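You operate a simulated robot arm through the tools that you are given. There is no shell and no other tool. Be economical: measure what you need, move in short steps, check, and stop when the job is done.

You run a simulated two-armed robot. Do the job below in one go: nothing can be reset, and whatever is moved stays where it is left.

Task
Put the short purple band on the far end of the long table. Put the purple button cup on the long table away on the top of the grey counter. Fetch the tub that says "hooks" from the long table and set it on the pink card. Shut the board bench door. Take the white weight and put it in the white tray. Pull the work plate open. Any order will do. Set down upright: white weight. The work plate goes clockwise seen from above.

The check looks at the end state, three seconds after you hand in, the way a careful person would. Anything else that was tipped, shoved, dropped, spilled or broken makes it a failure.

Robot
Two 7-joint arms with fingered hands on one trunk, on a base that drives. Base frame: it is fixed to the floor where the robot stands at the start and does not move with it; the origin is under the middle of the robot, x ahead of it, y to its left, z up. Lengths are in mm, angles in rad, forces in N, time in s.
The left shoulder is at the start at [27, 215, 1147], the right one opposite. Places, roughly: black tub, white tub [1250, -500, 1000]; board bench door [-1300, -1400, 500]; far end of the long table [900, 2200, 900]; pink card [1000, -1250, 1000]; purple button cup (4x4x2 cm) [1200, -200, 900]; short purple band (6x15x2 cm) [500, -100, 900]; top of the grey counter [3000, 3100, 800]; white tray (26x22x5 cm) [2700, -2100, 800]; white weight (6x6x7 cm) [-1700, -2700, 500]; work plate [2700, -700, 800]. Payload 3.6 kg a hand.
The TCP of each hand is the grasp point between the finger pads, 22 mm short of the fingertips. In the tool frame z runs along the fingers and y along their closing line. Largest opening 132 mm; the body of the gripper starts 60 mm behind the TCP. The gripper is a hand of 4 fingers: y runs from the thumb to the fingers, the wrist lies at [0, 0, -203] in the tool frame, and closing takes about 1.5 s.
Orientation is that of the tool frame in the base frame, as a unit quaternion [x, y, z, w]. With the fingers straight down and closing along the base's y, the tool's x points along the base's -x, its y along +y and its z along -z.

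Tools
- The arms move only by the tool move_arm. It takes "left_moves", "right_moves" or both (then of equal length, played together; a hand with none holds still); each is a list of rows, each a list of 2 entries, a list of its own where there are three numbers: the shift along the tool's x, y, z in mm, then the turn, a rotation vector about the tool's x, y, z in rad. In form: [[[x, y, z], [ax, ay, az]], ...]. A call has 1 to 12 rows; each row is the pose to reach, as a shift and turn from the pose commanded when the call began, along the tool's axes at that moment. "left_claw" and "right_claw" are, for a hand that has rows, the gripper command, from -1 (fully open) to 1 (shut), values between in proportion, set as the call begins (left out, the last holds). A row lasts 0.2 s, in which the tool goes at most 50 mm and 0.15 rad; a call with a longer step from one row to the next is refused whole, and so is a gripper value outside its range. A pose out of reach is approached as far as the arm can. The call stops where the force on the tool passes 40 N (or 10 N more than at its start, if that is more) or the arm is blocked; 0.2 s more then pass. The fingers move at their own pace (about 108 mm/s each) and stop on an object; they squeeze with about 22 N. The grip force told is the motor's: it shows also when the fingers shut on nothing. Time passes only in rows, and 0.2 s behind the last, so rows that repeat a pose let the fingers close. The reply holds the time, the measured pose of the TCP, the force on the tool along the base axes, the opening and the grip force, in the units named above and with some noise, with the torque about the TCP (base axes, N m) and any sound that the robot's microphone picked up, and new pictures: "show" is both (left out), scene, wrist or none (wrist: the cameras of the hands that moved).
- Cameras (640 x 400 px; columns grow to the right, rows downward): "scene" is now at [165.8, -14, 1090.9]; the picture's right is [-0.17, -0.99, 0.00], its down [-0.02, 0.00, -1.00] and it looks along [0.99, -0.17, -0.02] (base axes); focal length 214 px, centre (320, 200). "left" rides on the left gripper at [-53, -53, -84] in its tool frame; the picture's right is [0.71, -0.71, 0.00], its down [0.53, 0.53, -0.67] and it looks along [0.47, 0.47, 0.74] (tool axes); focal length 247 px, centre (320, 200). "right" rides on the right gripper at [53, -53, -84] in its tool frame; the picture's right is [0.71, 0.71, 0.00], its down [-0.53, 0.53, -0.67] and it looks along [-0.47, 0.47, 0.74] (tool axes); focal length 247 px, centre (320, 200). There is no depth. A picture from a camera that has moved, and an enlarged one, comes with that camera's place and axes in the base frame and with its lens.
- lift_body(by): slides the trunk up (or, below 0, down) by that many mm; the arms and the scene camera ride with it, the base frame stays. It gives what a move gives, with no picture.
- steer(legs): drives the robot by 1 to 6 legs, each [ahead, turn to the left] in mm and rad, along the robot's own axes; the way and the turn of a leg run together, so that a leg with both is an arc; at most 1500 mm and 3.142 rad a leg. The arms and the cameras ride along, it lands a little off, and it stops where it bumps. It gives what a move gives, and a new picture of the scene camera.
- set_fingers(finger1, finger2, finger3, thumb_bend, hand): sets how far each is bent, from 0 (flat) to 100 (curled in); at 30 the hand is open as for a grip, at 70 the pads meet at the TCP. One left out holds its place. A second passes; each finger stops where it meets its share of the squeeze, and holds until it gets a number again. A gripper value or a shape takes the hand back. It gives what a move gives, with no picture; readings hold the bend of each and the force on the fingers (four entries, about 0 where the hand has none), thumb and palm.
- set_grasp(shape, hand): the hand has 4 fingers and takes this shape, open, in about a second: jaw (thumb against the fingers, like two jaws); tri (thumb and two fingers); tip (a fingertip pinch); poke (one finger out to press); point (the index stretched); flat (the hand flat); cup (the hand cupped); fist (a fist). The gripper value then closes the fingers along that shape, each until it touches; the sizes above hold for jaw. It gives what a move gives, with no picture.
- pan_tilt(pan, tilt): turns the head with the scene camera to pan (to the left, within 1.047 rad either way) and tilt (down, from -0.506 to 1.204), counted from straight ahead of the robot. It gives what a move gives, and a new picture of the scene camera.
- close_up(camera, box): a new picture of the part [left, top, right, bottom] of that camera's present view, enlarged. It takes no simulated time.
- close_job(): hands the job in; it is judged then, once.

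Work in short steps. Places have to be worked out from the pictures, the camera data and where the tool is seen: move nearer, look again, correct. Check each grasp and each placing, and mend what went wrong. You have 165 turns and 260 pictures in all, those below and enlarged ones among them. Open the grippers and draw the arms clear of the work before you hand the job in, unless the task says otherwise; then end with one line.

The tools are called after ">>>" as a command line: name --argument value ..., lists and objects as JSON in quotes. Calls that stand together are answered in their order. move_arm: Moves the arms, as the interface text tells. Its arguments: {"type":"object","properties":{"left_moves":{"type":"array","items":{"type":"array"}},"left_claw":{"type":"number"},"right_moves":{"type":"array","items":{"type":"array"}},"right_claw":{"type":"number"},"show":{"type":"string","enum":["both","scene","wrist","none"]}},"required":[]} The other tools are called the same way: lift_body (by) slides the trunk up or down; set_grasp (shape, hand) gives the hand a shape; set_fingers (finger1, finger2, finger3, thumb_bend, hand) moves the fingers one by one; steer (legs) drives the base; pan_tilt (pan, tilt) turns the head that bears the scene camera; close_up (camera, box) takes an enlarged picture of a part of a camera's view; close_job () hands the job in.

At the start:

```text
clock: 0.0
left_tcp_pos: [440.2, 124.0, 1133.9]
left_tcp_rot: [0.0, 1.0, 0.0, -0.001]
left_force: [0.1, 0.2, 0.5]
left_moment: [0.03, 0.01, 0.01]
left_opening: 131.7
left_grip_force: 0.0
left_shape: jaw
left_bend: [30.0, 30.0, 30.0, 30.0]
left_finger forces: [0.1, 0.1, 0.0, 0.0, 0.0, 0.0]
right_tcp_pos: [492.3, -265.8, 1098.6]
right_tcp_rot: [0.0, 1.0, 0.001, 0.0]
right_force: [-0.5, -0.3, 0.9]
right_moment: [-0.04, 0.02, 0.01]
right_opening: 131.9
right_grip_force: 0.1
right_shape: jaw
right_bend: [30.0, 30.0, 30.0, 30.0]
right_finger forces: [0.0, 0.0, 0.1, 0.1, 0.0, 0.0]
trunk travel left (down, up): [-425.0, 251.0]
robot x, y, heading: [-0.8, -0.2, -0.001]
head pan, tilt: [-0.166, 0.017]
```

scene: 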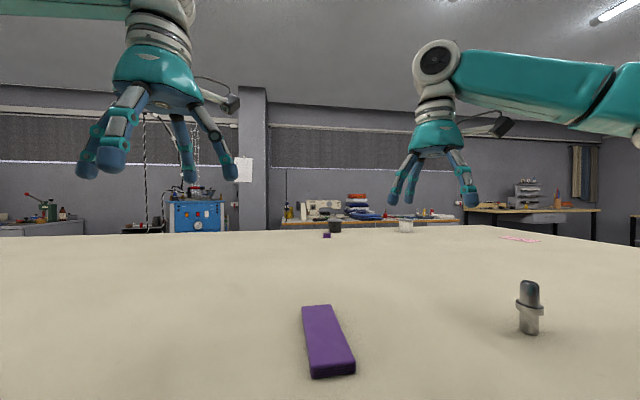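
right: 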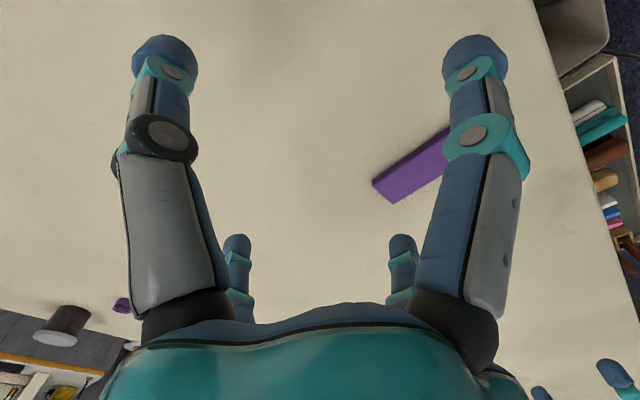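
left: 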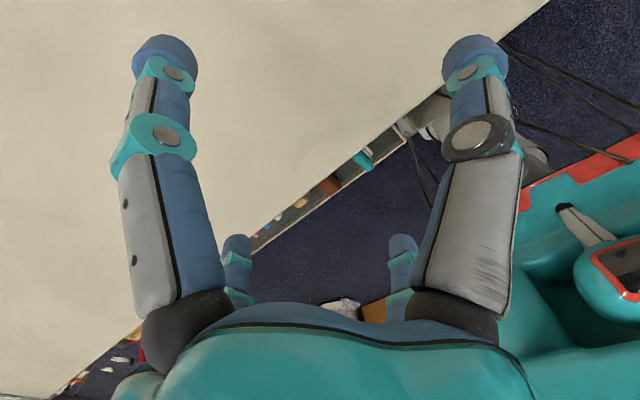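

The purple band lies ahead on the table, with the cup and tubs further off. I'll look down and around to measure.

>>> pan_tilt --pan -0.2 --tilt 0.5

>>> pan_tilt --pan 1.0 --tilt 0.3

>>> pan_tilt --pan -0.9 --tilt 0.3

```text
clock: 0.9
left_tcp_pos: [440.2, 122.4, 1133.0]
left_tcp_rot: [-0.001, 1.0, 0.0, -0.001]
left_force: [0.5, 0.0, -0.4]
left_moment: [0.04, -0.01, 0.01]
left_opening: 132.1
left_grip_force: 0.0
left_shape: jaw
left_bend: [30.0, 30.0, 30.0, 30.0]
left_finger forces: [0.1, 0.0, 0.0, 0.1, 0.0, 0.1]
right_tcp_pos: [492.9, -265.2, 1099.1]
right_tcp_rot: [0.0, 1.0, 0.0, 0.0]
right_force: [0.2, 0.1, 0.1]
right_moment: [-0.01, 0.01, 0.02]
right_opening: 131.7
right_grip_force: 0.1
right_shape: jaw
right_bend: [30.0, 30.0, 30.0, 30.0]
right_finger forces: [0.1, 0.0, 0.0, 0.1, 0.1, 0.0]
trunk travel left (down, up): [-425.0, 251.0]
robot x, y, heading: [-1.6, 2.4, 0.003]
head pan, tilt: [-0.201, 0.499]
camera scene: at [165.7, -17.1, 1046.5], right [-0.2, -0.98, 0.0], down [-0.47, 0.1, -0.88], along [0.86, -0.18, -0.48], focal length 214 px, centre (320, 200)
```

scene: 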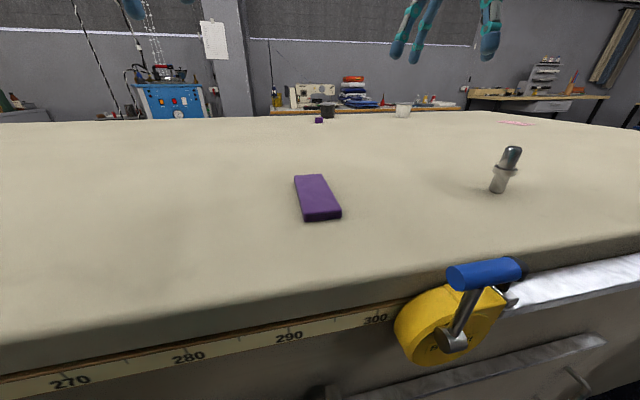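

```text
clock: 2.3
left_tcp_pos: [439.4, 122.7, 1134.1]
left_tcp_rot: [0.0, 1.0, 0.0, -0.001]
left_force: [-0.5, 0.2, -0.4]
left_moment: [0.01, -0.01, 0.01]
left_opening: 131.8
left_grip_force: 0.1
left_shape: jaw
left_bend: [30.0, 30.0, 30.0, 30.0]
left_finger forces: [0.1, 0.0, 0.1, 0.1, 0.0, 0.0]
right_tcp_pos: [492.4, -265.7, 1099.1]
right_tcp_rot: [0.0, 1.0, 0.0, 0.0]
right_force: [-0.7, 1.7, 1.0]
right_moment: [0.02, 0.02, 0.0]
right_opening: 132.2
right_grip_force: 0.0
right_shape: jaw
right_bend: [30.0, 30.0, 30.0, 30.0]
right_finger forces: [0.1, 0.0, 0.1, 0.0, 0.0, 0.0]
trunk travel left (down, up): [-425.0, 251.0]
robot x, y, heading: [-0.1, 3.2, 0.004]
head pan, tilt: [1.0, 0.3]
camera scene: at [127.1, 79.5, 1064.9], right [0.84, -0.54, 0.0], down [-0.16, -0.25, -0.96], along [0.52, 0.8, -0.3], focal length 214 px, centre (320, 200)
```

scene: 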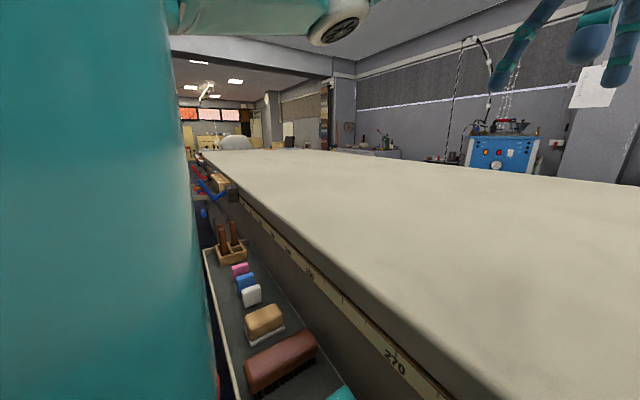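

```text
clock: 4.2
left_tcp_pos: [440.3, 123.6, 1133.0]
left_tcp_rot: [0.0, 1.0, 0.001, 0.0]
left_force: [-0.4, 0.3, -0.1]
left_moment: [-0.01, -0.01, 0.02]
left_opening: 131.7
left_grip_force: 0.1
left_shape: jaw
left_bend: [30.0, 30.0, 30.0, 30.0]
left_finger forces: [0.0, 0.0, 0.0, 0.1, 0.1, 0.1]
right_tcp_pos: [492.6, -264.8, 1099.5]
right_tcp_rot: [0.0, 1.0, 0.0, 0.0]
right_force: [0.4, -0.3, 1.1]
right_moment: [-0.03, 0.0, -0.03]
right_opening: 131.8
right_grip_force: 0.2
right_shape: jaw
right_bend: [30.0, 30.0, 30.0, 30.0]
right_finger forces: [0.0, 0.0, 0.0, 0.1, 0.0, 0.0]
trunk travel left (down, up): [-425.0, 251.0]
robot x, y, heading: [3.2, -0.7, 0.001]
head pan, tilt: [-0.901, 0.3]
camera scene: at [134.6, -72.1, 1064.9], right [-0.78, -0.62, 0.0], down [-0.18, 0.23, -0.96], along [0.59, -0.75, -0.3], focal length 214 px, centre (320, 200)
```

scene: 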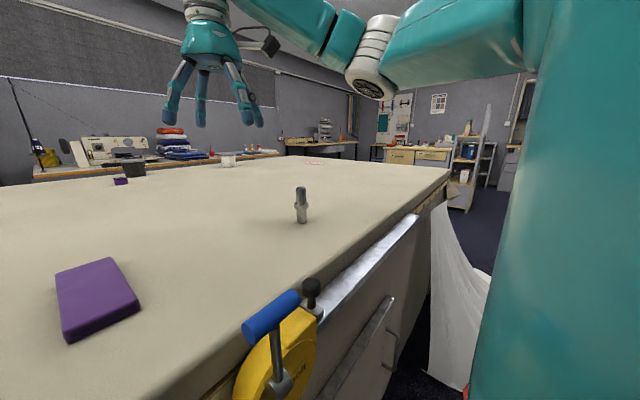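

Band's centre works out at about (497,-77), top at ~880, long axis along x. Moving the right hand over it, stopping above for a look.

>>> move_arm --right_moves '[[[0, 40, 0], [0, 0, 0]], [[0, 80, 20], [0, 0, 0]], [[0, 120, 40], [0, 0, 0]], [[-3, 160, 70], [0, 0, 0]], [[-5, 188, 100], [0, 0, 0]], [[-5, 188, 130], [0, 0, 0]], [[-5, 188, 130], [0, 0, 0]]]' --show "wrist"

>>> pan_tilt --pan -0.2 --tilt 0.7

```text
clock: 5.8
left_tcp_pos: [438.8, 123.3, 1133.7]
left_tcp_rot: [0.0, 1.0, -0.001, 0.0]
left_force: [-0.7, 0.1, -0.9]
left_moment: [0.01, 0.0, 0.01]
left_opening: 131.8
left_grip_force: 0.2
left_shape: jaw
left_bend: [30.0, 30.0, 30.0, 30.0]
left_finger forces: [0.1, 0.1, 0.1, 0.0, 0.1, 0.0]
right_tcp_pos: [498.8, -78.1, 969.2]
right_tcp_rot: [-0.001, 1.0, 0.001, 0.0]
right_force: [-0.2, -0.2, 0.2]
right_moment: [0.02, -0.02, 0.01]
right_opening: 131.9
right_grip_force: 0.0
right_shape: jaw
right_bend: [30.0, 30.0, 30.0, 30.0]
right_finger forces: [0.1, 0.1, 0.0, 0.1, 0.0, 0.1]
trunk travel left (down, up): [-425.0, 251.0]
robot x, y, heading: [-2.9, -4.5, 0.003]
head pan, tilt: [-0.901, 0.3]
camera right: at [445.2, -130.1, 1053.6], right [-0.71, 0.71, 0.0], down [0.53, 0.53, 0.67], along [0.47, 0.47, -0.74], focal length 247 px, centre (320, 200)
```

right: 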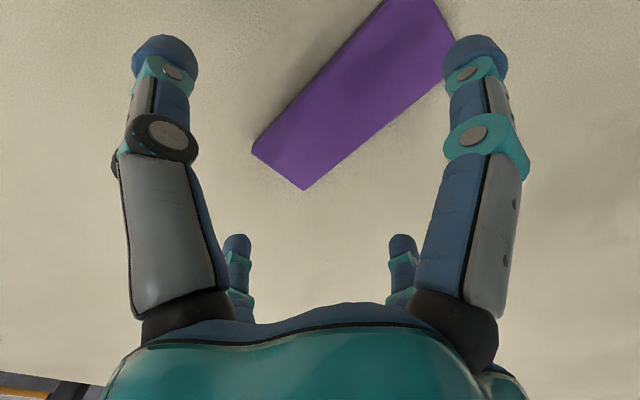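

```text
clock: 6.9
left_tcp_pos: [439.1, 122.0, 1134.1]
left_tcp_rot: [0.0, 1.0, 0.0, -0.001]
left_force: [0.5, -0.1, -0.2]
left_moment: [-0.01, 0.01, 0.03]
left_opening: 131.9
left_grip_force: 0.0
left_shape: jaw
left_bend: [30.0, 30.0, 30.0, 30.0]
left_finger forces: [0.0, 0.0, 0.0, 0.0, 0.1, 0.1]
right_tcp_pos: [498.8, -77.6, 970.3]
right_tcp_rot: [0.0, 1.0, 0.0, 0.001]
right_force: [1.0, -0.3, 0.0]
right_moment: [0.03, -0.02, -0.01]
right_opening: 131.9
right_grip_force: 0.1
right_shape: jaw
right_bend: [30.0, 30.0, 30.0, 30.0]
right_finger forces: [0.0, 0.1, 0.1, 0.0, 0.0, 0.0]
trunk travel left (down, up): [-425.0, 251.0]
robot x, y, heading: [-1.6, 2.7, -0.001]
head pan, tilt: [-0.201, 0.7]
camera scene: at [159.8, -16.0, 1028.8], right [-0.2, -0.98, 0.0], down [-0.63, 0.13, -0.76], along [0.75, -0.15, -0.64], focal length 214 px, centre (320, 200)
```

scene: 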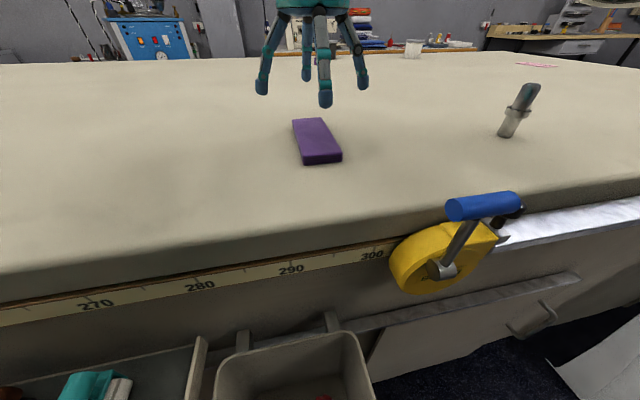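

From the wrist view the band's centre is near (482,-70). I correct, come down and close.

>>> move_arm --right_moves '[[[15, 9, 30], [0, 0, 0]], [[15, 9, 60], [0, 0, 0]], [[15, 9, 78], [0, 0, 0]], [[15, 9, 85], [0, 0, 0]], [[15, 9, 85], [0, 0, 0]]]' --show "none"

>>> move_arm --right_moves '[[[0, 0, 0], [0, 0, 0]], [[0, 0, 0], [0, 0, 0]], [[0, 0, 0], [0, 0, 0]], [[0, 0, 0], [0, 0, 0]], [[0, 0, 0], [0, 0, 0]], [[0, 0, 0], [0, 0, 0]], [[0, 0, 0], [0, 0, 0]]]' --right_claw 1 --show "wrist"

```text
clock: 7.8
left_tcp_pos: [439.5, 122.8, 1134.0]
left_tcp_rot: [0.0, 1.0, 0.0, 0.0]
left_force: [0.9, 0.2, -0.1]
left_moment: [0.02, 0.04, 0.0]
left_opening: 131.9
left_grip_force: 0.1
left_shape: jaw
left_bend: [30.0, 30.0, 30.0, 30.0]
left_finger forces: [0.0, 0.0, 0.0, 0.0, 0.1, 0.0]
right_tcp_pos: [484.3, -66.0, 899.9]
right_tcp_rot: [-0.002, 1.0, 0.005, 0.006]
right_force: [-9.5, -1.8, 17.1]
right_moment: [-0.17, 0.32, -0.08]
right_opening: 131.9
right_grip_force: 0.0
right_shape: jaw
right_bend: [23.0, 30.0, 27.0, 28.0]
right_finger forces: [4.4, 5.9, 1.8, 0.0, 7.3, 0.0]
trunk travel left (down, up): [-425.0, 251.0]
robot x, y, heading: [0.7, -0.4, 0.003]
head pan, tilt: [-0.201, 0.7]
stopped in row 4 (right hand): the force on the tool passed its limit (the readings are from after the stop); the commanded pose is now the measured one
```

```text
clock: 8.3
left_tcp_pos: [442.0, 123.3, 1134.6]
left_tcp_rot: [0.001, 1.0, -0.001, -0.001]
left_force: [0.1, 0.3, 0.9]
left_moment: [-0.02, 0.02, -0.03]
left_opening: 131.8
left_grip_force: 0.0
left_shape: jaw
left_bend: [30.0, 30.0, 30.0, 30.0]
left_finger forces: [0.0, 0.0, 0.1, 0.0, 0.0, 0.1]
right_tcp_pos: [488.9, -66.4, 902.5]
right_tcp_rot: [0.0, 1.0, 0.008, 0.012]
right_force: [-0.8, -0.2, 4.6]
right_moment: [-0.18, 0.09, -0.1]
right_opening: 76.6
right_grip_force: 21.9
right_shape: jaw
right_bend: [14.0, 81.0, 14.0, 65.0]
right_finger forces: [37.5, 12.1, 37.5, 0.0, 20.1, 0.1]
trunk travel left (down, up): [-425.0, 251.0]
robot x, y, heading: [-2.4, 2.5, -0.002]
head pan, tilt: [-0.201, 0.7]
stopped in row 2 (right hand): the force on the tool passed its limit (the readings are from after the stop); the commanded pose is now the measured one
camera right: at [434.2, -120.1, 983.5], right [-0.71, 0.71, -0.01], down [0.51, 0.52, 0.69], along [0.49, 0.48, -0.73], focal length 247 px, centre (320, 200)
```

right: 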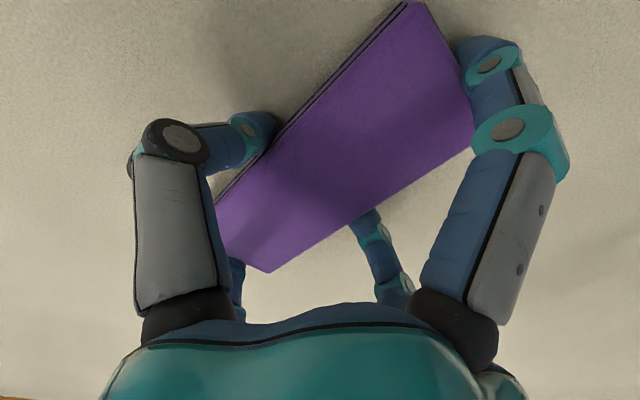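

The fingers met the table higher than expected and gripped crookedly. I open, rise, and look again.

>>> move_arm --right_moves '[[[0, 0, 0], [0, 0, 0]], [[0, 0, 0], [0, 0, 0]], [[0, 0, 0], [0, 0, 0]], [[0, 0, 0], [0, 0, 0]], [[0, 0, -20], [0, 0, 0]], [[0, 0, -60], [0, 0, 0]], [[0, 0, -80], [0, 0, 0]]]' --right_claw -1 --show "both"

```text
clock: 9.9
left_tcp_pos: [440.5, 123.0, 1135.6]
left_tcp_rot: [0.0, 1.0, 0.0, 0.0]
left_force: [-0.4, 0.4, -0.3]
left_moment: [0.03, 0.0, 0.01]
left_opening: 132.1
left_grip_force: 0.1
left_shape: jaw
left_bend: [30.0, 30.0, 30.0, 30.0]
left_finger forces: [0.1, 0.1, 0.1, 0.1, 0.0, 0.1]
right_tcp_pos: [486.7, -67.1, 983.6]
right_tcp_rot: [-0.001, 1.0, 0.007, 0.013]
right_force: [0.1, 1.6, -0.3]
right_moment: [-0.01, 0.0, -0.03]
right_opening: 131.7
right_grip_force: 0.1
right_shape: jaw
right_bend: [25.0, 30.0, 26.0, 30.0]
right_finger forces: [2.6, 0.0, 2.6, 0.0, 0.0, 0.0]
trunk travel left (down, up): [-425.0, 251.0]
robot x, y, heading: [-0.9, 3.4, -0.006]
head pan, tilt: [-0.201, 0.7]
camera scene: at [159.8, -15.9, 1028.7], right [-0.2, -0.98, 0.0], down [-0.63, 0.13, -0.76], along [0.75, -0.15, -0.64], focal length 214 px, centre (320, 200)
camera right: at [432.6, -121.8, 1064.8], right [-0.71, 0.71, -0.01], down [0.51, 0.52, 0.69], along [0.49, 0.48, -0.73], focal length 247 px, centre (320, 200)
```

scene: 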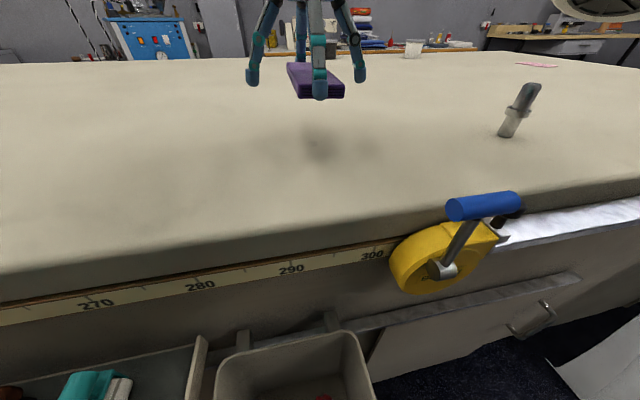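
right: 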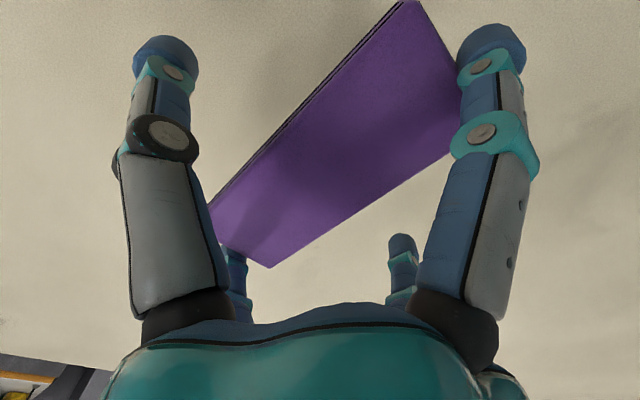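

The band is held by its ends between fingers 1 and 3 (the digits sit in a diamond). That's a usable grip; I firm those two up, leaving finger 2 and thumb open.

>>> set_fingers --hand "right" --finger1 40 --finger3 40 --finger2 25 --thumb_bend 25

>>> close_up --camera "scene" --box '[220, 0, 420, 125]'

>>> close_up --camera "left" --box '[0, 0, 640, 400]'

```text
clock: 10.9
left_tcp_pos: [439.2, 122.7, 1134.6]
left_tcp_rot: [0.0, 1.0, 0.0, -0.002]
left_force: [-0.1, -0.3, 0.1]
left_moment: [0.04, -0.02, -0.01]
left_opening: 132.0
left_grip_force: 0.1
left_shape: jaw
left_bend: [30.0, 30.0, 30.0, 30.0]
left_finger forces: [0.0, 0.1, 0.1, 0.0, 0.1, 0.0]
right_tcp_pos: [487.0, -67.4, 983.3]
right_tcp_rot: [0.0, 1.0, 0.008, 0.012]
right_force: [-0.2, -0.4, 0.6]
right_moment: [-0.03, -0.02, -0.01]
right_opening: 94.4
right_grip_force: 7.7
right_shape: fingers
right_bend: [26.0, 25.0, 28.0, 25.0]
right_finger forces: [7.5, 0.1, 7.4, 0.0, 0.1, 0.1]
trunk travel left (down, up): [-425.0, 251.0]
robot x, y, heading: [0.2, 0.4, 0.001]
head pan, tilt: [-0.201, 0.7]
```

```text
3.20 times, centred on (320, 62) of scene
camera zoom: at [159.8, -15.9, 1028.7], right [-0.2, -0.98, 0.0], down [-0.63, 0.13, -0.76], along [0.75, -0.15, -0.64], focal length 686 px, centre (320, 640)
```

zoom: 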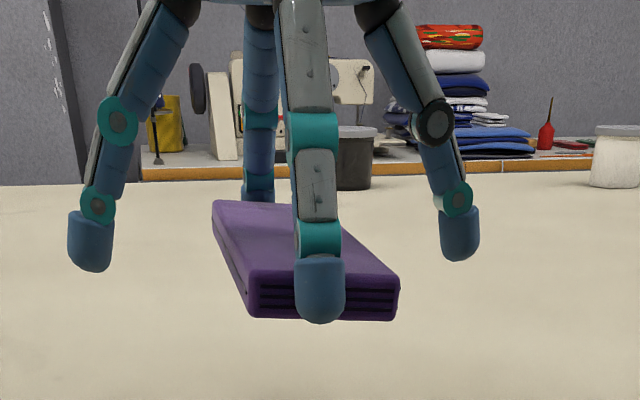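

```text
1.00 times, centred on (320, 200) of left
camera zoom: at [494.4, 70.4, 1218.6], right [-0.71, -0.71, 0.0], down [-0.53, 0.53, 0.67], along [-0.47, 0.47, -0.74], focal length 247 px, centre (320, 200)
```

zoom: 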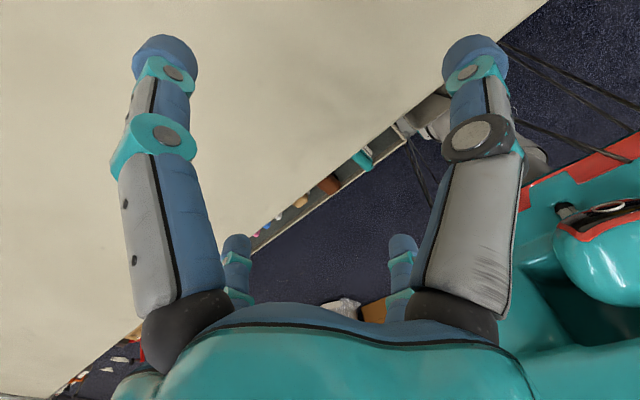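

Band sits level and secure. I firm the grip, lift a little, back off from the table, and turn left to look along the aisle.

>>> set_fingers --hand "right" --finger1 55 --finger3 55

>>> move_arm --right_moves '[[[0, 0, -40], [0, 0, 0]], [[0, 0, -80], [0, 0, 0]], [[0, 0, -80], [0, 0, 0]]]' --show "none"

>>> steer --legs '[[-200, 0]]'

>>> pan_tilt --pan 0.5 --tilt 0.3

>>> steer --legs '[[0, 1.571]]'

```text
clock: 11.9
left_tcp_pos: [440.2, 122.3, 1134.2]
left_tcp_rot: [-0.001, 1.0, 0.0, -0.001]
left_force: [-0.7, 0.1, 0.9]
left_moment: [0.04, -0.01, -0.02]
left_opening: 131.8
left_grip_force: 0.1
left_shape: jaw
left_bend: [30.0, 30.0, 30.0, 30.0]
left_finger forces: [0.0, 0.1, 0.0, 0.1, 0.1, 0.0]
right_tcp_pos: [488.0, -67.1, 983.6]
right_tcp_rot: [-0.002, 1.0, 0.007, 0.012]
right_force: [0.0, -0.4, 1.0]
right_moment: [0.0, -0.01, 0.0]
right_opening: 95.0
right_grip_force: 7.7
right_shape: fingers
right_bend: [26.0, 25.0, 28.0, 25.0]
right_finger forces: [7.4, 0.0, 7.5, 0.0, 0.0, 0.1]
trunk travel left (down, up): [-425.0, 251.0]
robot x, y, heading: [-1.7, 0.6, -0.003]
head pan, tilt: [-0.201, 0.7]
```

```text
clock: 12.7
left_tcp_pos: [441.9, 123.5, 1134.8]
left_tcp_rot: [0.0, 1.0, 0.0, -0.001]
left_force: [-0.2, -0.5, 0.9]
left_moment: [0.03, 0.01, -0.01]
left_opening: 132.1
left_grip_force: 0.1
left_shape: jaw
left_bend: [30.0, 30.0, 30.0, 30.0]
left_finger forces: [0.0, 0.0, 0.0, 0.0, 0.0, 0.1]
right_tcp_pos: [483.8, -67.8, 1065.7]
right_tcp_rot: [-0.001, 1.0, 0.008, 0.011]
right_force: [0.0, 0.3, -0.4]
right_moment: [-0.01, 0.01, 0.0]
right_opening: 94.8
right_grip_force: 6.8
right_shape: fingers
right_bend: [26.0, 25.0, 28.0, 25.0]
right_finger forces: [7.4, 0.0, 7.4, 0.1, 0.1, 0.0]
trunk travel left (down, up): [-425.0, 251.0]
robot x, y, heading: [-0.9, -2.5, 0.001]
head pan, tilt: [-0.201, 0.7]
```

```text
clock: 14.3
left_tcp_pos: [239.3, 123.0, 1134.6]
left_tcp_rot: [-0.001, 1.0, 0.0, 0.0]
left_force: [-0.3, -0.3, 1.3]
left_moment: [-0.01, -0.03, -0.02]
left_opening: 131.7
left_grip_force: 0.0
left_shape: jaw
left_bend: [30.0, 30.0, 30.0, 30.0]
left_finger forces: [0.0, 0.0, 0.0, 0.0, 0.0, 0.1]
right_tcp_pos: [283.6, -67.8, 1066.7]
right_tcp_rot: [-0.002, 1.0, 0.008, 0.013]
right_force: [-0.8, 0.0, 0.1]
right_moment: [0.03, -0.03, 0.02]
right_opening: 94.9
right_grip_force: 7.1
right_shape: fingers
right_bend: [26.0, 25.0, 28.0, 25.0]
right_finger forces: [7.4, 0.0, 7.4, 0.0, 0.0, 0.0]
trunk travel left (down, up): [-425.0, 251.0]
robot x, y, heading: [-196.0, -3.7, -0.001]
head pan, tilt: [-0.201, 0.7]
camera scene: at [-40.7, -15.9, 1028.9], right [-0.2, -0.98, 0.0], down [-0.63, 0.13, -0.77], along [0.75, -0.15, -0.64], focal length 214 px, centre (320, 200)
```

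scene: 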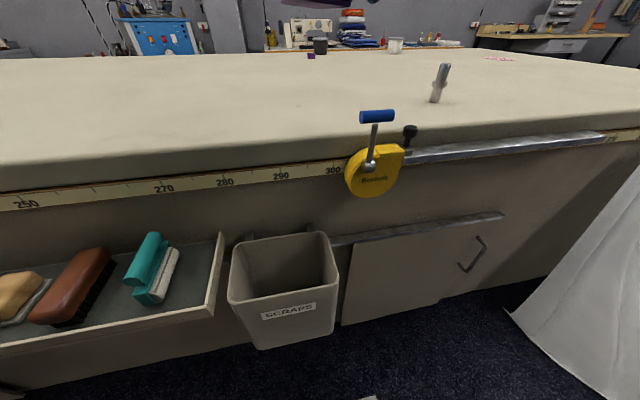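

```text
clock: 15.4
left_tcp_pos: [241.7, 122.3, 1135.8]
left_tcp_rot: [-0.001, 1.0, 0.0, -0.001]
left_force: [-0.8, 0.9, 0.2]
left_moment: [-0.01, -0.01, 0.01]
left_opening: 131.7
left_grip_force: 0.0
left_shape: jaw
left_bend: [30.0, 30.0, 30.0, 30.0]
left_finger forces: [0.0, 0.0, 0.0, 0.0, 0.0, 0.0]
right_tcp_pos: [284.1, -67.7, 1066.0]
right_tcp_rot: [-0.002, 1.0, 0.007, 0.012]
right_force: [-0.2, 0.1, -0.9]
right_moment: [-0.01, 0.0, -0.04]
right_opening: 94.9
right_grip_force: 7.0
right_shape: fingers
right_bend: [26.0, 25.0, 28.0, 25.0]
right_finger forces: [7.4, 0.0, 7.4, 0.1, 0.0, 0.1]
trunk travel left (down, up): [-425.0, 251.0]
robot x, y, heading: [-198.1, -1.1, -0.005]
head pan, tilt: [0.499, 0.3]
camera scene: at [-40.6, 45.7, 1064.8], right [0.48, -0.88, 0.0], down [-0.26, -0.14, -0.95], along [0.84, 0.46, -0.3], focal length 214 px, centre (320, 200)
```

scene: 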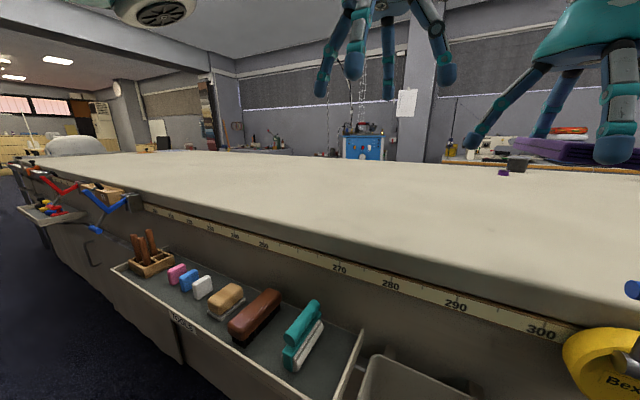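

```text
clock: 18.9
left_tcp_pos: [-227.3, 462.9, 1135.5]
left_tcp_rot: [-0.629, 0.778, -0.001, 0.001]
left_force: [-0.2, 0.1, 0.8]
left_moment: [-0.03, -0.06, -0.02]
left_opening: 132.2
left_grip_force: 0.1
left_shape: jaw
left_bend: [30.0, 30.0, 30.0, 30.0]
left_finger forces: [0.0, 0.0, 0.0, 0.0, 0.0, 0.0]
right_tcp_pos: [-30.4, 465.7, 1066.2]
right_tcp_rot: [-0.628, 0.778, 0.011, 0.005]
right_force: [-0.8, 0.6, -0.2]
right_moment: [0.01, -0.02, -0.01]
right_opening: 94.4
right_grip_force: 7.7
right_shape: fingers
right_bend: [26.0, 25.0, 28.0, 25.0]
right_finger forces: [7.7, 0.0, 7.6, 0.1, 0.0, 0.1]
trunk travel left (down, up): [-425.0, 251.0]
robot x, y, heading: [-138.0, -12.0, 1.401]
head pan, tilt: [0.499, 0.3]
stopped in leg 1: the robot was blocked; the commanded pose is now the measured one
camera scene: at [-152.6, 155.0, 1064.6], right [0.95, 0.32, 0.0], down [0.1, -0.28, -0.95], along [-0.31, 0.9, -0.3], focal length 214 px, centre (320, 200)
```

scene: 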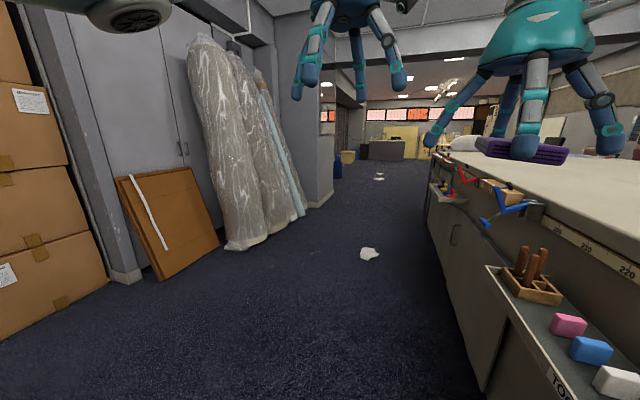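

Turning stopped short at heading 1.40, something caught. The aisle ahead is clear, so I go forward a little, slightly arcing left.

>>> steer --legs '[[300, 0.0], [300, 0.22]]'

```text
clock: 22.6
left_tcp_pos: [-251.9, 1023.5, 1135.8]
left_tcp_rot: [0.708, -0.706, -0.001, -0.001]
left_force: [-0.1, 0.6, 0.0]
left_moment: [0.01, 0.02, 0.01]
left_opening: 132.0
left_grip_force: 0.1
left_shape: jaw
left_bend: [30.0, 30.0, 30.0, 30.0]
left_finger forces: [0.1, 0.0, 0.0, 0.1, 0.1, 0.0]
right_tcp_pos: [-60.2, 1068.6, 1065.6]
right_tcp_rot: [0.707, -0.707, -0.012, -0.003]
right_force: [0.1, 0.6, -0.1]
right_moment: [0.01, 0.01, 0.02]
right_opening: 94.4
right_grip_force: 8.2
right_shape: fingers
right_bend: [26.0, 25.0, 28.0, 25.0]
right_finger forces: [7.6, 0.0, 7.6, 0.1, 0.0, 0.1]
trunk travel left (down, up): [-425.0, 251.0]
robot x, y, heading: [-52.5, 582.3, 1.617]
head pan, tilt: [0.499, 0.3]
camera scene: at [-107.4, 740.0, 1064.7], right [0.86, 0.51, 0.0], down [0.15, -0.26, -0.95], along [-0.49, 0.82, -0.3], focal length 214 px, centre (320, 200)
```

scene: 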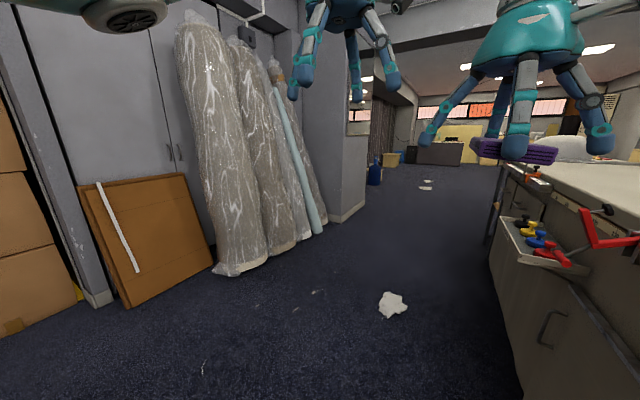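

Good. I look right to find the table's far end and what sits there.

>>> pan_tilt --pan -0.6 --tilt 0.35

>>> pan_tilt --pan 0.1 --tilt 0.7

```text
clock: 23.9
left_tcp_pos: [-250.2, 1023.5, 1135.6]
left_tcp_rot: [0.708, -0.706, 0.0, 0.001]
left_force: [-0.8, 0.1, 0.3]
left_moment: [0.0, 0.0, 0.02]
left_opening: 132.0
left_grip_force: 0.0
left_shape: jaw
left_bend: [30.0, 30.0, 30.0, 30.0]
left_finger forces: [0.0, 0.0, 0.0, 0.1, 0.0, 0.0]
right_tcp_pos: [-60.0, 1068.2, 1067.3]
right_tcp_rot: [0.708, -0.706, -0.013, -0.004]
right_force: [-0.8, -0.7, -0.8]
right_moment: [-0.01, 0.0, 0.03]
right_opening: 94.6
right_grip_force: 7.2
right_shape: fingers
right_bend: [26.0, 25.0, 28.0, 25.0]
right_finger forces: [7.6, 0.1, 7.6, 0.0, 0.0, 0.1]
trunk travel left (down, up): [-425.0, 251.0]
robot x, y, heading: [-55.0, 581.5, 1.612]
head pan, tilt: [-0.6, 0.351]
camera scene: at [-9.7, 738.4, 1060.1], right [0.85, -0.53, 0.0], down [-0.18, -0.29, -0.94], along [0.5, 0.8, -0.34], focal length 214 px, centre (320, 200)
```

scene: 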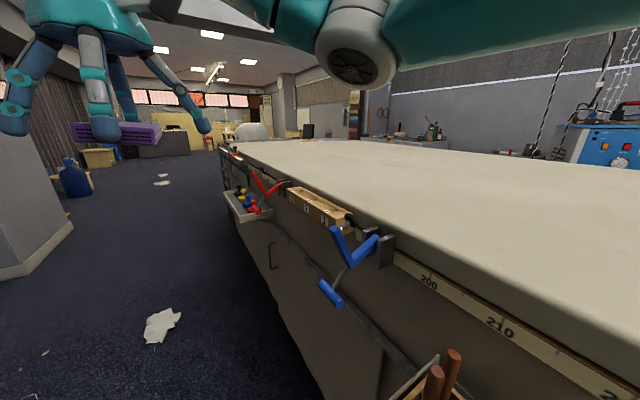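

```text
clock: 25.0
left_tcp_pos: [-250.9, 1023.0, 1135.6]
left_tcp_rot: [0.708, -0.707, 0.001, 0.0]
left_force: [-0.1, 0.3, 0.3]
left_moment: [0.04, -0.04, -0.01]
left_opening: 132.1
left_grip_force: 0.0
left_shape: jaw
left_bend: [30.0, 30.0, 30.0, 30.0]
left_finger forces: [0.1, 0.1, 0.0, 0.0, 0.0, 0.0]
right_tcp_pos: [-60.5, 1067.9, 1067.5]
right_tcp_rot: [0.708, -0.706, -0.013, -0.002]
right_force: [0.2, -0.8, 0.0]
right_moment: [0.01, 0.0, 0.0]
right_opening: 94.5
right_grip_force: 7.5
right_shape: fingers
right_bend: [26.0, 25.0, 28.0, 25.0]
right_finger forces: [7.6, 0.0, 7.6, 0.1, 0.0, 0.0]
trunk travel left (down, up): [-425.0, 251.0]
robot x, y, heading: [-53.9, 580.1, 1.616]
head pan, tilt: [0.099, 0.7]
camera scene: at [-70.8, 743.5, 1028.7], right [0.99, 0.14, 0.0], down [0.09, -0.64, -0.76], along [-0.11, 0.76, -0.64], focal length 214 px, centre (320, 200)
```

scene: 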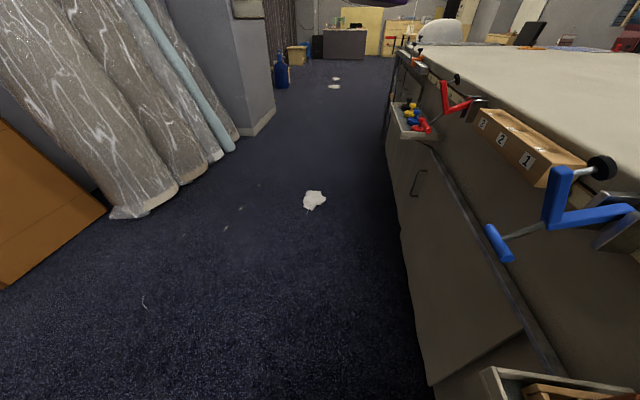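

The aisle is wide (about x −1400 to 300), with a paper scrap on the floor at (−295,1965). I pass it on the left, then turn to face the table at y≈2350.

>>> steer --legs '[[0, 0.565], [1220, 0], [0, -0.61], [770, 0]]'

>>> steer --legs '[[0, -1.571]]'

```text
clock: 38.1
left_tcp_pos: [-930.1, 2793.8, 1136.9]
left_tcp_rot: [-0.691, 0.723, -0.001, 0.0]
left_force: [0.8, 1.2, 0.7]
left_moment: [0.02, 0.01, -0.04]
left_opening: 132.0
left_grip_force: 0.0
left_shape: jaw
left_bend: [30.0, 30.0, 30.0, 30.0]
left_finger forces: [0.0, 0.0, 0.1, 0.0, 0.1, 0.0]
right_tcp_pos: [-738.6, 2828.6, 1067.0]
right_tcp_rot: [-0.691, 0.723, 0.013, 0.003]
right_force: [0.2, 0.0, 0.5]
right_moment: [-0.04, 0.0, -0.01]
right_opening: 94.5
right_grip_force: 7.5
right_shape: fingers
right_bend: [26.0, 25.0, 29.0, 25.0]
right_finger forces: [6.7, 0.1, 7.0, 0.0, 0.1, 0.0]
trunk travel left (down, up): [-425.0, 251.0]
robot x, y, heading: [-751.3, 2343.6, 1.566]
head pan, tilt: [0.099, 0.7]
camera scene: at [-763.3, 2505.1, 1028.6], right [1.0, 0.09, 0.0], down [0.06, -0.64, -0.76], along [-0.07, 0.76, -0.65], focal length 214 px, centre (320, 200)
```

scene: 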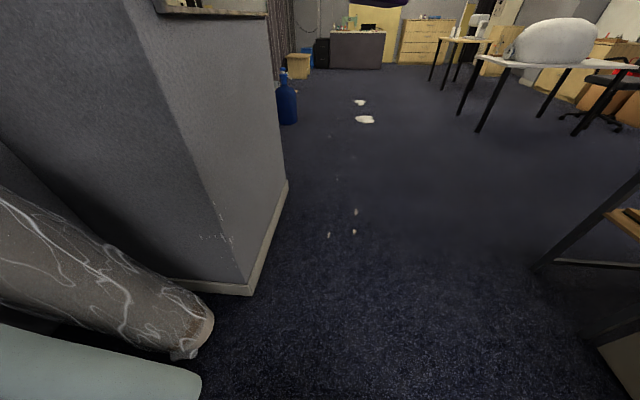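

```text
clock: 41.9
left_tcp_pos: [-316.3, 2562.3, 1136.5]
left_tcp_rot: [-0.03, 1.0, 0.002, -0.001]
left_force: [0.9, -0.7, 0.4]
left_moment: [0.09, 0.01, 0.01]
left_opening: 131.8
left_grip_force: 0.0
left_shape: jaw
left_bend: [30.0, 30.0, 30.0, 30.0]
left_finger forces: [0.1, 0.0, 0.0, 0.0, 0.1, 0.0]
right_tcp_pos: [-260.5, 2375.0, 1067.9]
right_tcp_rot: [-0.031, 0.999, 0.009, 0.01]
right_force: [-0.6, -0.3, -1.2]
right_moment: [0.04, 0.04, 0.01]
right_opening: 94.5
right_grip_force: 7.3
right_shape: fingers
right_bend: [26.0, 25.0, 29.0, 25.0]
right_finger forces: [7.1, 0.1, 7.3, 0.1, 0.0, 0.0]
trunk travel left (down, up): [-425.0, 251.0]
robot x, y, heading: [-756.2, 2415.7, 0.063]
head pan, tilt: [0.099, 0.7]
stopped in leg 1: the robot was blocked; the commanded pose is now the measured one
camera scene: at [-596.5, 2431.2, 1028.6], right [0.16, -0.99, 0.0], down [-0.64, -0.1, -0.76], along [0.75, 0.12, -0.65], focal length 214 px, centre (320, 200)
```

scene: 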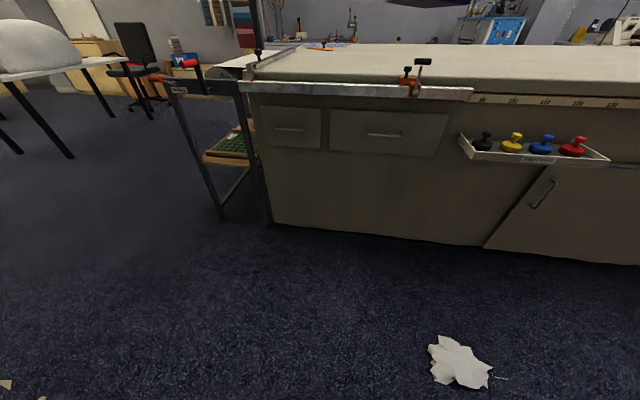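

The turn caught again near the end (long tail), but I'm facing the table. The far end (edge y≈2850) is clear of objects; I drive up to x≈0.

>>> steer --legs '[[300, -0.06], [430, 0]]'

>>> pan_tilt --pan 0 --tilt 0.5

```text
clock: 46.2
left_tcp_pos: [419.7, 2554.4, 1137.7]
left_tcp_rot: [-0.003, 1.0, 0.001, 0.0]
left_force: [-0.7, 0.4, 0.5]
left_moment: [0.01, 0.06, 0.02]
left_opening: 132.1
left_grip_force: 0.0
left_shape: jaw
left_bend: [30.0, 30.0, 30.0, 30.0]
left_finger forces: [0.0, 0.1, 0.0, 0.0, 0.1, 0.0]
right_tcp_pos: [464.7, 2363.5, 1068.1]
right_tcp_rot: [-0.005, 1.0, 0.007, 0.011]
right_force: [0.4, 0.2, 0.2]
right_moment: [0.0, -0.01, 0.02]
right_opening: 94.3
right_grip_force: 7.2
right_shape: fingers
right_bend: [26.0, 25.0, 29.0, 25.0]
right_finger forces: [7.0, 0.0, 7.2, 0.0, 0.0, 0.0]
trunk travel left (down, up): [-425.0, 251.0]
robot x, y, heading: [-25.7, 2425.3, 0.008]
head pan, tilt: [0.099, 0.7]
camera scene: at [133.0, 2435.3, 1028.6], right [0.11, -0.99, 0.0], down [-0.64, -0.07, -0.76], along [0.76, 0.08, -0.65], focal length 214 px, centre (320, 200)
```

scene: 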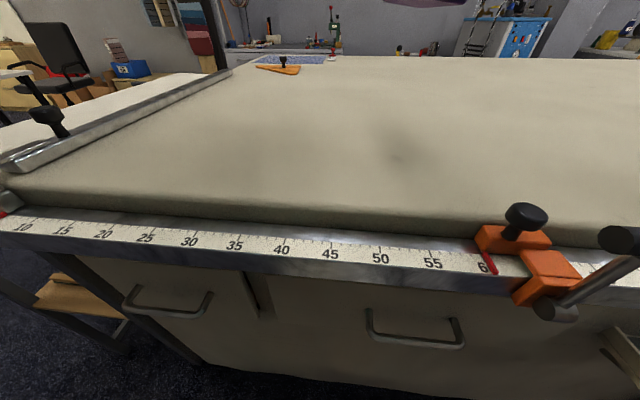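

```text
clock: 46.9
left_tcp_pos: [419.6, 2554.9, 1137.9]
left_tcp_rot: [-0.004, 1.0, 0.0, 0.0]
left_force: [0.1, -0.7, 0.4]
left_moment: [-0.01, 0.01, 0.02]
left_opening: 131.6
left_grip_force: 0.0
left_shape: jaw
left_bend: [30.0, 30.0, 30.0, 30.0]
left_finger forces: [0.1, 0.0, 0.0, 0.0, 0.0, 0.0]
right_tcp_pos: [464.6, 2364.8, 1068.2]
right_tcp_rot: [-0.005, 1.0, 0.007, 0.011]
right_force: [-0.1, 0.0, 0.1]
right_moment: [0.02, -0.02, 0.02]
right_opening: 94.3
right_grip_force: 6.8
right_shape: fingers
right_bend: [26.0, 25.0, 29.0, 25.0]
right_finger forces: [7.1, 0.1, 7.2, 0.0, 0.0, 0.0]
trunk travel left (down, up): [-425.0, 251.0]
robot x, y, heading: [-30.9, 2426.7, 0.004]
head pan, tilt: [0.0, 0.499]
camera scene: at [138.8, 2426.7, 1046.4], right [0.01, -1.0, 0.0], down [-0.48, 0.0, -0.88], along [0.88, 0.01, -0.48], focal length 214 px, centre (320, 200)
```

scene: 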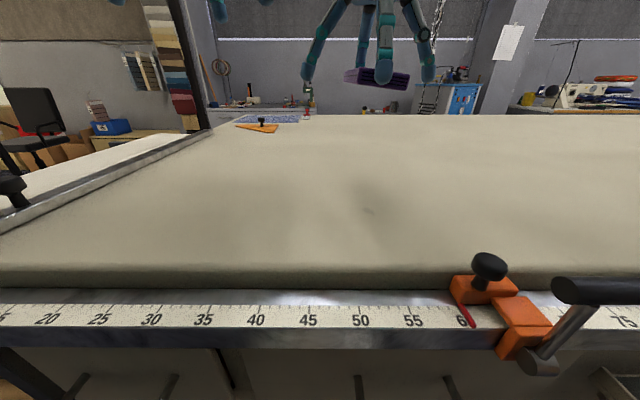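

I'm about 46 cm from the table's end mark, surface clear. Reaching forward with the band and lowering it near the surface.

>>> move_arm --right_moves '[[[-45, 0, 20], [0, 0, 0]], [[-90, 0, 40], [0, 0, 0]], [[-135, 0, 70], [0, 0, 0]], [[-180, 0, 100], [0, 0, 0]], [[-180, 0, 130], [0, 0, 0]], [[-180, 0, 145], [0, 0, 0]], [[-180, 0, 145], [0, 0, 0]]]' --show "scene"

```text
refused: row 3 steps farther than a row can; nothing moved
```

>>> move_arm --right_moves '[[[-40, 0, 20], [0, 0, 0]], [[-80, 0, 40], [0, 0, 0]], [[-120, 0, 65], [0, 0, 0]], [[-160, 0, 90], [0, 0, 0]], [[-180, 0, 130], [0, 0, 0]], [[-180, 0, 145], [0, 0, 0]], [[-180, 0, 145], [0, 0, 0]]]' --show "scene"

```text
clock: 48.5
left_tcp_pos: [417.8, 2555.4, 1138.0]
left_tcp_rot: [-0.003, 1.0, 0.001, 0.0]
left_force: [0.3, 0.2, 0.6]
left_moment: [0.04, -0.02, -0.03]
left_opening: 131.9
left_grip_force: 0.1
left_shape: jaw
left_bend: [30.0, 30.0, 30.0, 30.0]
left_finger forces: [0.0, 0.0, 0.0, 0.0, 0.1, 0.0]
right_tcp_pos: [594.8, 2348.1, 938.6]
right_tcp_rot: [-0.006, 1.0, 0.007, 0.011]
right_force: [-0.2, 0.0, 0.1]
right_moment: [0.02, 0.01, 0.02]
right_opening: 94.3
right_grip_force: 6.7
right_shape: fingers
right_bend: [26.0, 25.0, 29.0, 25.0]
right_finger forces: [6.6, 0.1, 6.6, 0.0, 0.1, 0.0]
right hand out of reach, approached as far as the arm can: row 4, 5, 6, 7
trunk travel left (down, up): [-425.0, 251.0]
robot x, y, heading: [-28.5, 2425.8, 0.002]
head pan, tilt: [0.0, 0.499]
camera scene: at [138.8, 2426.9, 1046.5], right [0.01, -1.0, 0.0], down [-0.48, 0.0, -0.88], along [0.88, 0.01, -0.48], focal length 214 px, centre (320, 200)
```

scene: 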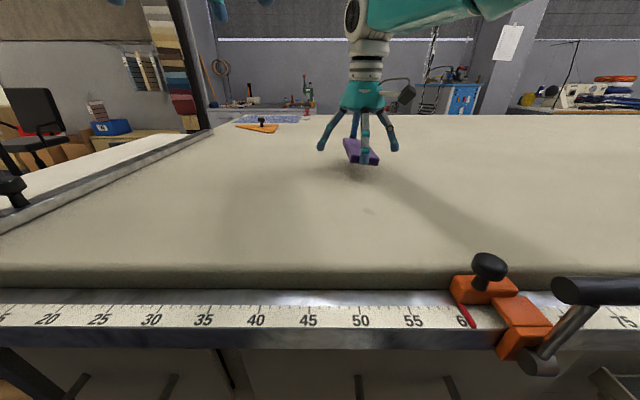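

Reach tops out at about 620 mm. I come back slightly and lower slowly to contact.

>>> move_arm --right_moves '[[[40, 0, 0], [0, 0, 0]], [[70, 0, 5], [0, 0, 0]], [[70, 0, 10], [0, 0, 0]], [[70, 0, 14], [0, 0, 0]], [[70, 0, 18], [0, 0, 0]], [[70, 0, 21], [0, 0, 0]], [[70, 0, 24], [0, 0, 0]]]' --show "scene"

>>> close_up --camera "scene" --box '[280, 80, 440, 180]'

```text
clock: 50.1
left_tcp_pos: [418.5, 2554.6, 1138.5]
left_tcp_rot: [-0.003, 1.0, 0.001, 0.001]
left_force: [-0.3, 0.2, 0.6]
left_moment: [0.03, 0.03, 0.03]
left_opening: 132.1
left_grip_force: 0.1
left_shape: jaw
left_bend: [30.0, 30.0, 30.0, 30.0]
left_finger forces: [0.0, 0.0, 0.0, 0.0, 0.0, 0.0]
right_tcp_pos: [585.0, 2364.9, 912.3]
right_tcp_rot: [-0.006, 1.0, 0.008, 0.012]
right_force: [0.1, -0.4, 0.1]
right_moment: [-0.01, 0.02, 0.02]
right_opening: 94.4
right_grip_force: 6.2
right_shape: fingers
right_bend: [26.0, 25.0, 29.0, 25.0]
right_finger forces: [6.4, 0.1, 6.5, 0.1, 0.0, 0.0]
right hand out of reach, approached as far as the arm can: row 1, 2, 3, 4, 5, 6, 7
trunk travel left (down, up): [-425.0, 251.0]
robot x, y, heading: [-29.4, 2422.3, 0.001]
head pan, tilt: [0.0, 0.499]
camera scene: at [139.0, 2426.7, 1046.4], right [0.01, -1.0, 0.0], down [-0.48, 0.0, -0.88], along [0.88, 0.01, -0.48], focal length 214 px, centre (320, 200)
```

scene: 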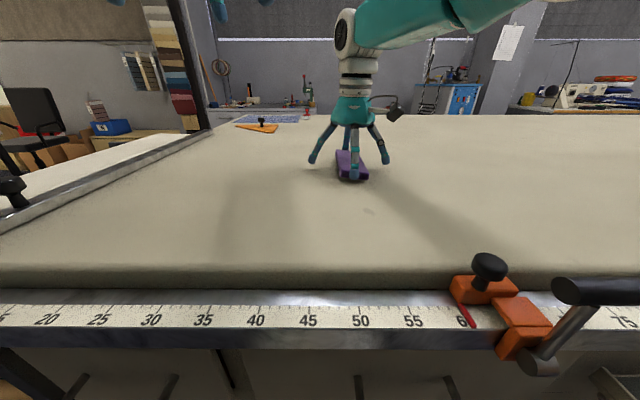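

```text
4.00 times, centred on (360, 130) of scene
camera zoom: at [139.0, 2426.7, 1046.4], right [0.01, -1.0, 0.0], down [-0.48, 0.0, -0.88], along [0.88, 0.01, -0.48], focal length 858 px, centre (160, 480)
```

zoom: 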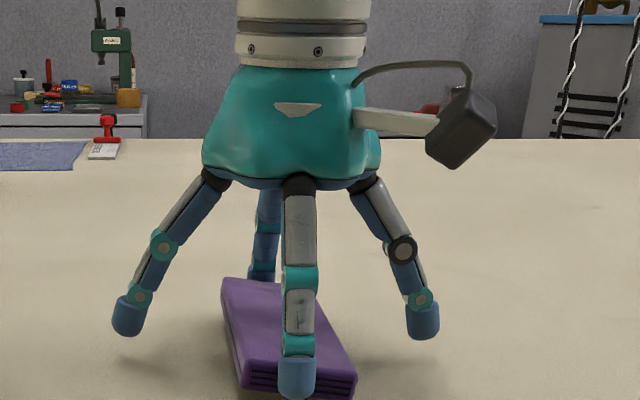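

Still slightly at the reach limit; drawing back 30 mm and lowering more.

>>> move_arm --right_moves '[[[30, 0, -14], [0, 0, 0]], [[30, 0, -10], [0, 0, 0]], [[30, 0, -6], [0, 0, 0]], [[30, 0, -2], [0, 0, 0]], [[30, 0, 1], [0, 0, 0]], [[30, 0, 4], [0, 0, 0]]]' --show "none"

>>> close_up --camera "scene" --box '[280, 100, 440, 200]'

```text
clock: 51.5
left_tcp_pos: [418.6, 2555.3, 1137.0]
left_tcp_rot: [-0.003, 1.0, 0.002, 0.0]
left_force: [-0.3, -0.3, -0.4]
left_moment: [0.0, 0.02, 0.0]
left_opening: 131.8
left_grip_force: 0.0
left_shape: jaw
left_bend: [30.0, 30.0, 30.0, 30.0]
left_finger forces: [0.0, 0.0, 0.1, 0.1, 0.0, 0.0]
right_tcp_pos: [578.9, 2377.8, 901.4]
right_tcp_rot: [-0.006, 1.0, 0.008, 0.01]
right_force: [0.1, 0.6, 2.7]
right_moment: [0.0, 0.19, -0.01]
right_opening: 94.1
right_grip_force: 6.4
right_shape: fingers
right_bend: [26.0, 25.0, 29.0, 25.0]
right_finger forces: [7.0, 0.0, 6.9, 0.1, 0.0, 0.0]
right hand out of reach, approached as far as the arm can: row 1, 2, 3, 4, 5, 6
trunk travel left (down, up): [-425.0, 251.0]
robot x, y, heading: [-24.9, 2423.8, 0.004]
head pan, tilt: [0.0, 0.499]
```

```text
4.00 times, centred on (360, 150) of scene
camera zoom: at [138.9, 2426.8, 1046.5], right [0.01, -1.0, 0.0], down [-0.48, 0.0, -0.88], along [0.88, 0.01, -0.48], focal length 858 px, centre (160, 400)
```

zoom: 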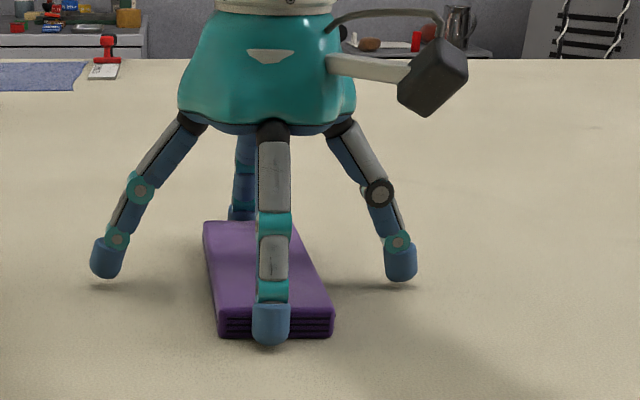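

It has just touched down (2.7 N). Opening the fingers and rising straight up.

>>> set_fingers --hand "right" --finger1 5 --finger2 10 --finger3 5 --thumb_bend 10

>>> move_arm --right_moves '[[[20, 0, -30], [0, 0, 0]], [[20, 0, -70], [0, 0, 0]], [[20, 0, -110], [0, 0, 0]], [[40, 0, -150], [0, 0, 0]], [[70, 0, -190], [0, 0, 0]], [[90, 0, -220], [0, 0, 0]]]' --show "scene"

```text
clock: 52.5
left_tcp_pos: [419.0, 2554.3, 1138.5]
left_tcp_rot: [-0.003, 1.0, 0.001, -0.001]
left_force: [0.0, -0.3, 0.1]
left_moment: [0.01, 0.01, -0.04]
left_opening: 132.0
left_grip_force: 0.1
left_shape: jaw
left_bend: [30.0, 30.0, 30.0, 30.0]
left_finger forces: [0.0, 0.0, 0.0, 0.0, 0.1, 0.0]
right_tcp_pos: [579.4, 2377.1, 902.0]
right_tcp_rot: [-0.006, 1.0, 0.007, 0.011]
right_force: [-0.1, 0.3, -0.4]
right_moment: [-0.02, -0.02, -0.04]
right_opening: 118.4
right_grip_force: 0.1
right_shape: fingers
right_bend: [5.0, 10.0, 5.0, 10.0]
right_finger forces: [0.1, 0.1, 0.0, 0.0, 0.0, 0.0]
trunk travel left (down, up): [-425.0, 251.0]
robot x, y, heading: [-28.8, 2424.0, 0.005]
head pan, tilt: [0.0, 0.499]
```

```text
clock: 54.1
left_tcp_pos: [420.1, 2554.3, 1138.7]
left_tcp_rot: [-0.003, 1.0, 0.001, 0.0]
left_force: [0.0, -1.1, 0.0]
left_moment: [0.02, 0.02, -0.03]
left_opening: 132.0
left_grip_force: 0.1
left_shape: jaw
left_bend: [30.0, 30.0, 30.0, 30.0]
left_finger forces: [0.0, 0.0, 0.1, 0.1, 0.1, 0.0]
right_tcp_pos: [547.5, 2371.7, 1124.1]
right_tcp_rot: [0.019, 0.999, 0.008, -0.026]
right_force: [0.3, 0.3, 0.6]
right_moment: [0.01, 0.03, -0.02]
right_opening: 118.5
right_grip_force: 0.0
right_shape: fingers
right_bend: [5.0, 10.0, 5.0, 10.0]
right_finger forces: [0.0, 0.0, 0.0, 0.0, 0.0, 0.0]
right hand out of reach, approached as far as the arm can: row 1, 2, 3, 4, 5, 6
trunk travel left (down, up): [-425.0, 251.0]
robot x, y, heading: [-28.1, 2421.7, 0.001]
head pan, tilt: [0.0, 0.499]
stopped in row 6 (right hand): the arm was blocked; the commanded pose is now the measured one
camera scene: at [139.2, 2426.6, 1046.4], right [0.01, -1.0, 0.0], down [-0.48, 0.0, -0.88], along [0.88, 0.01, -0.48], focal length 214 px, centre (320, 200)
```

scene: 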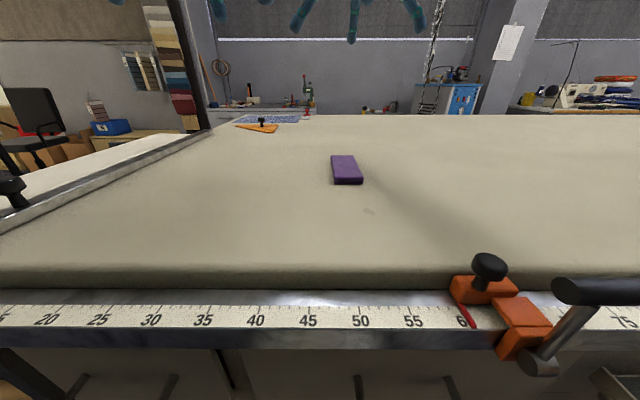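

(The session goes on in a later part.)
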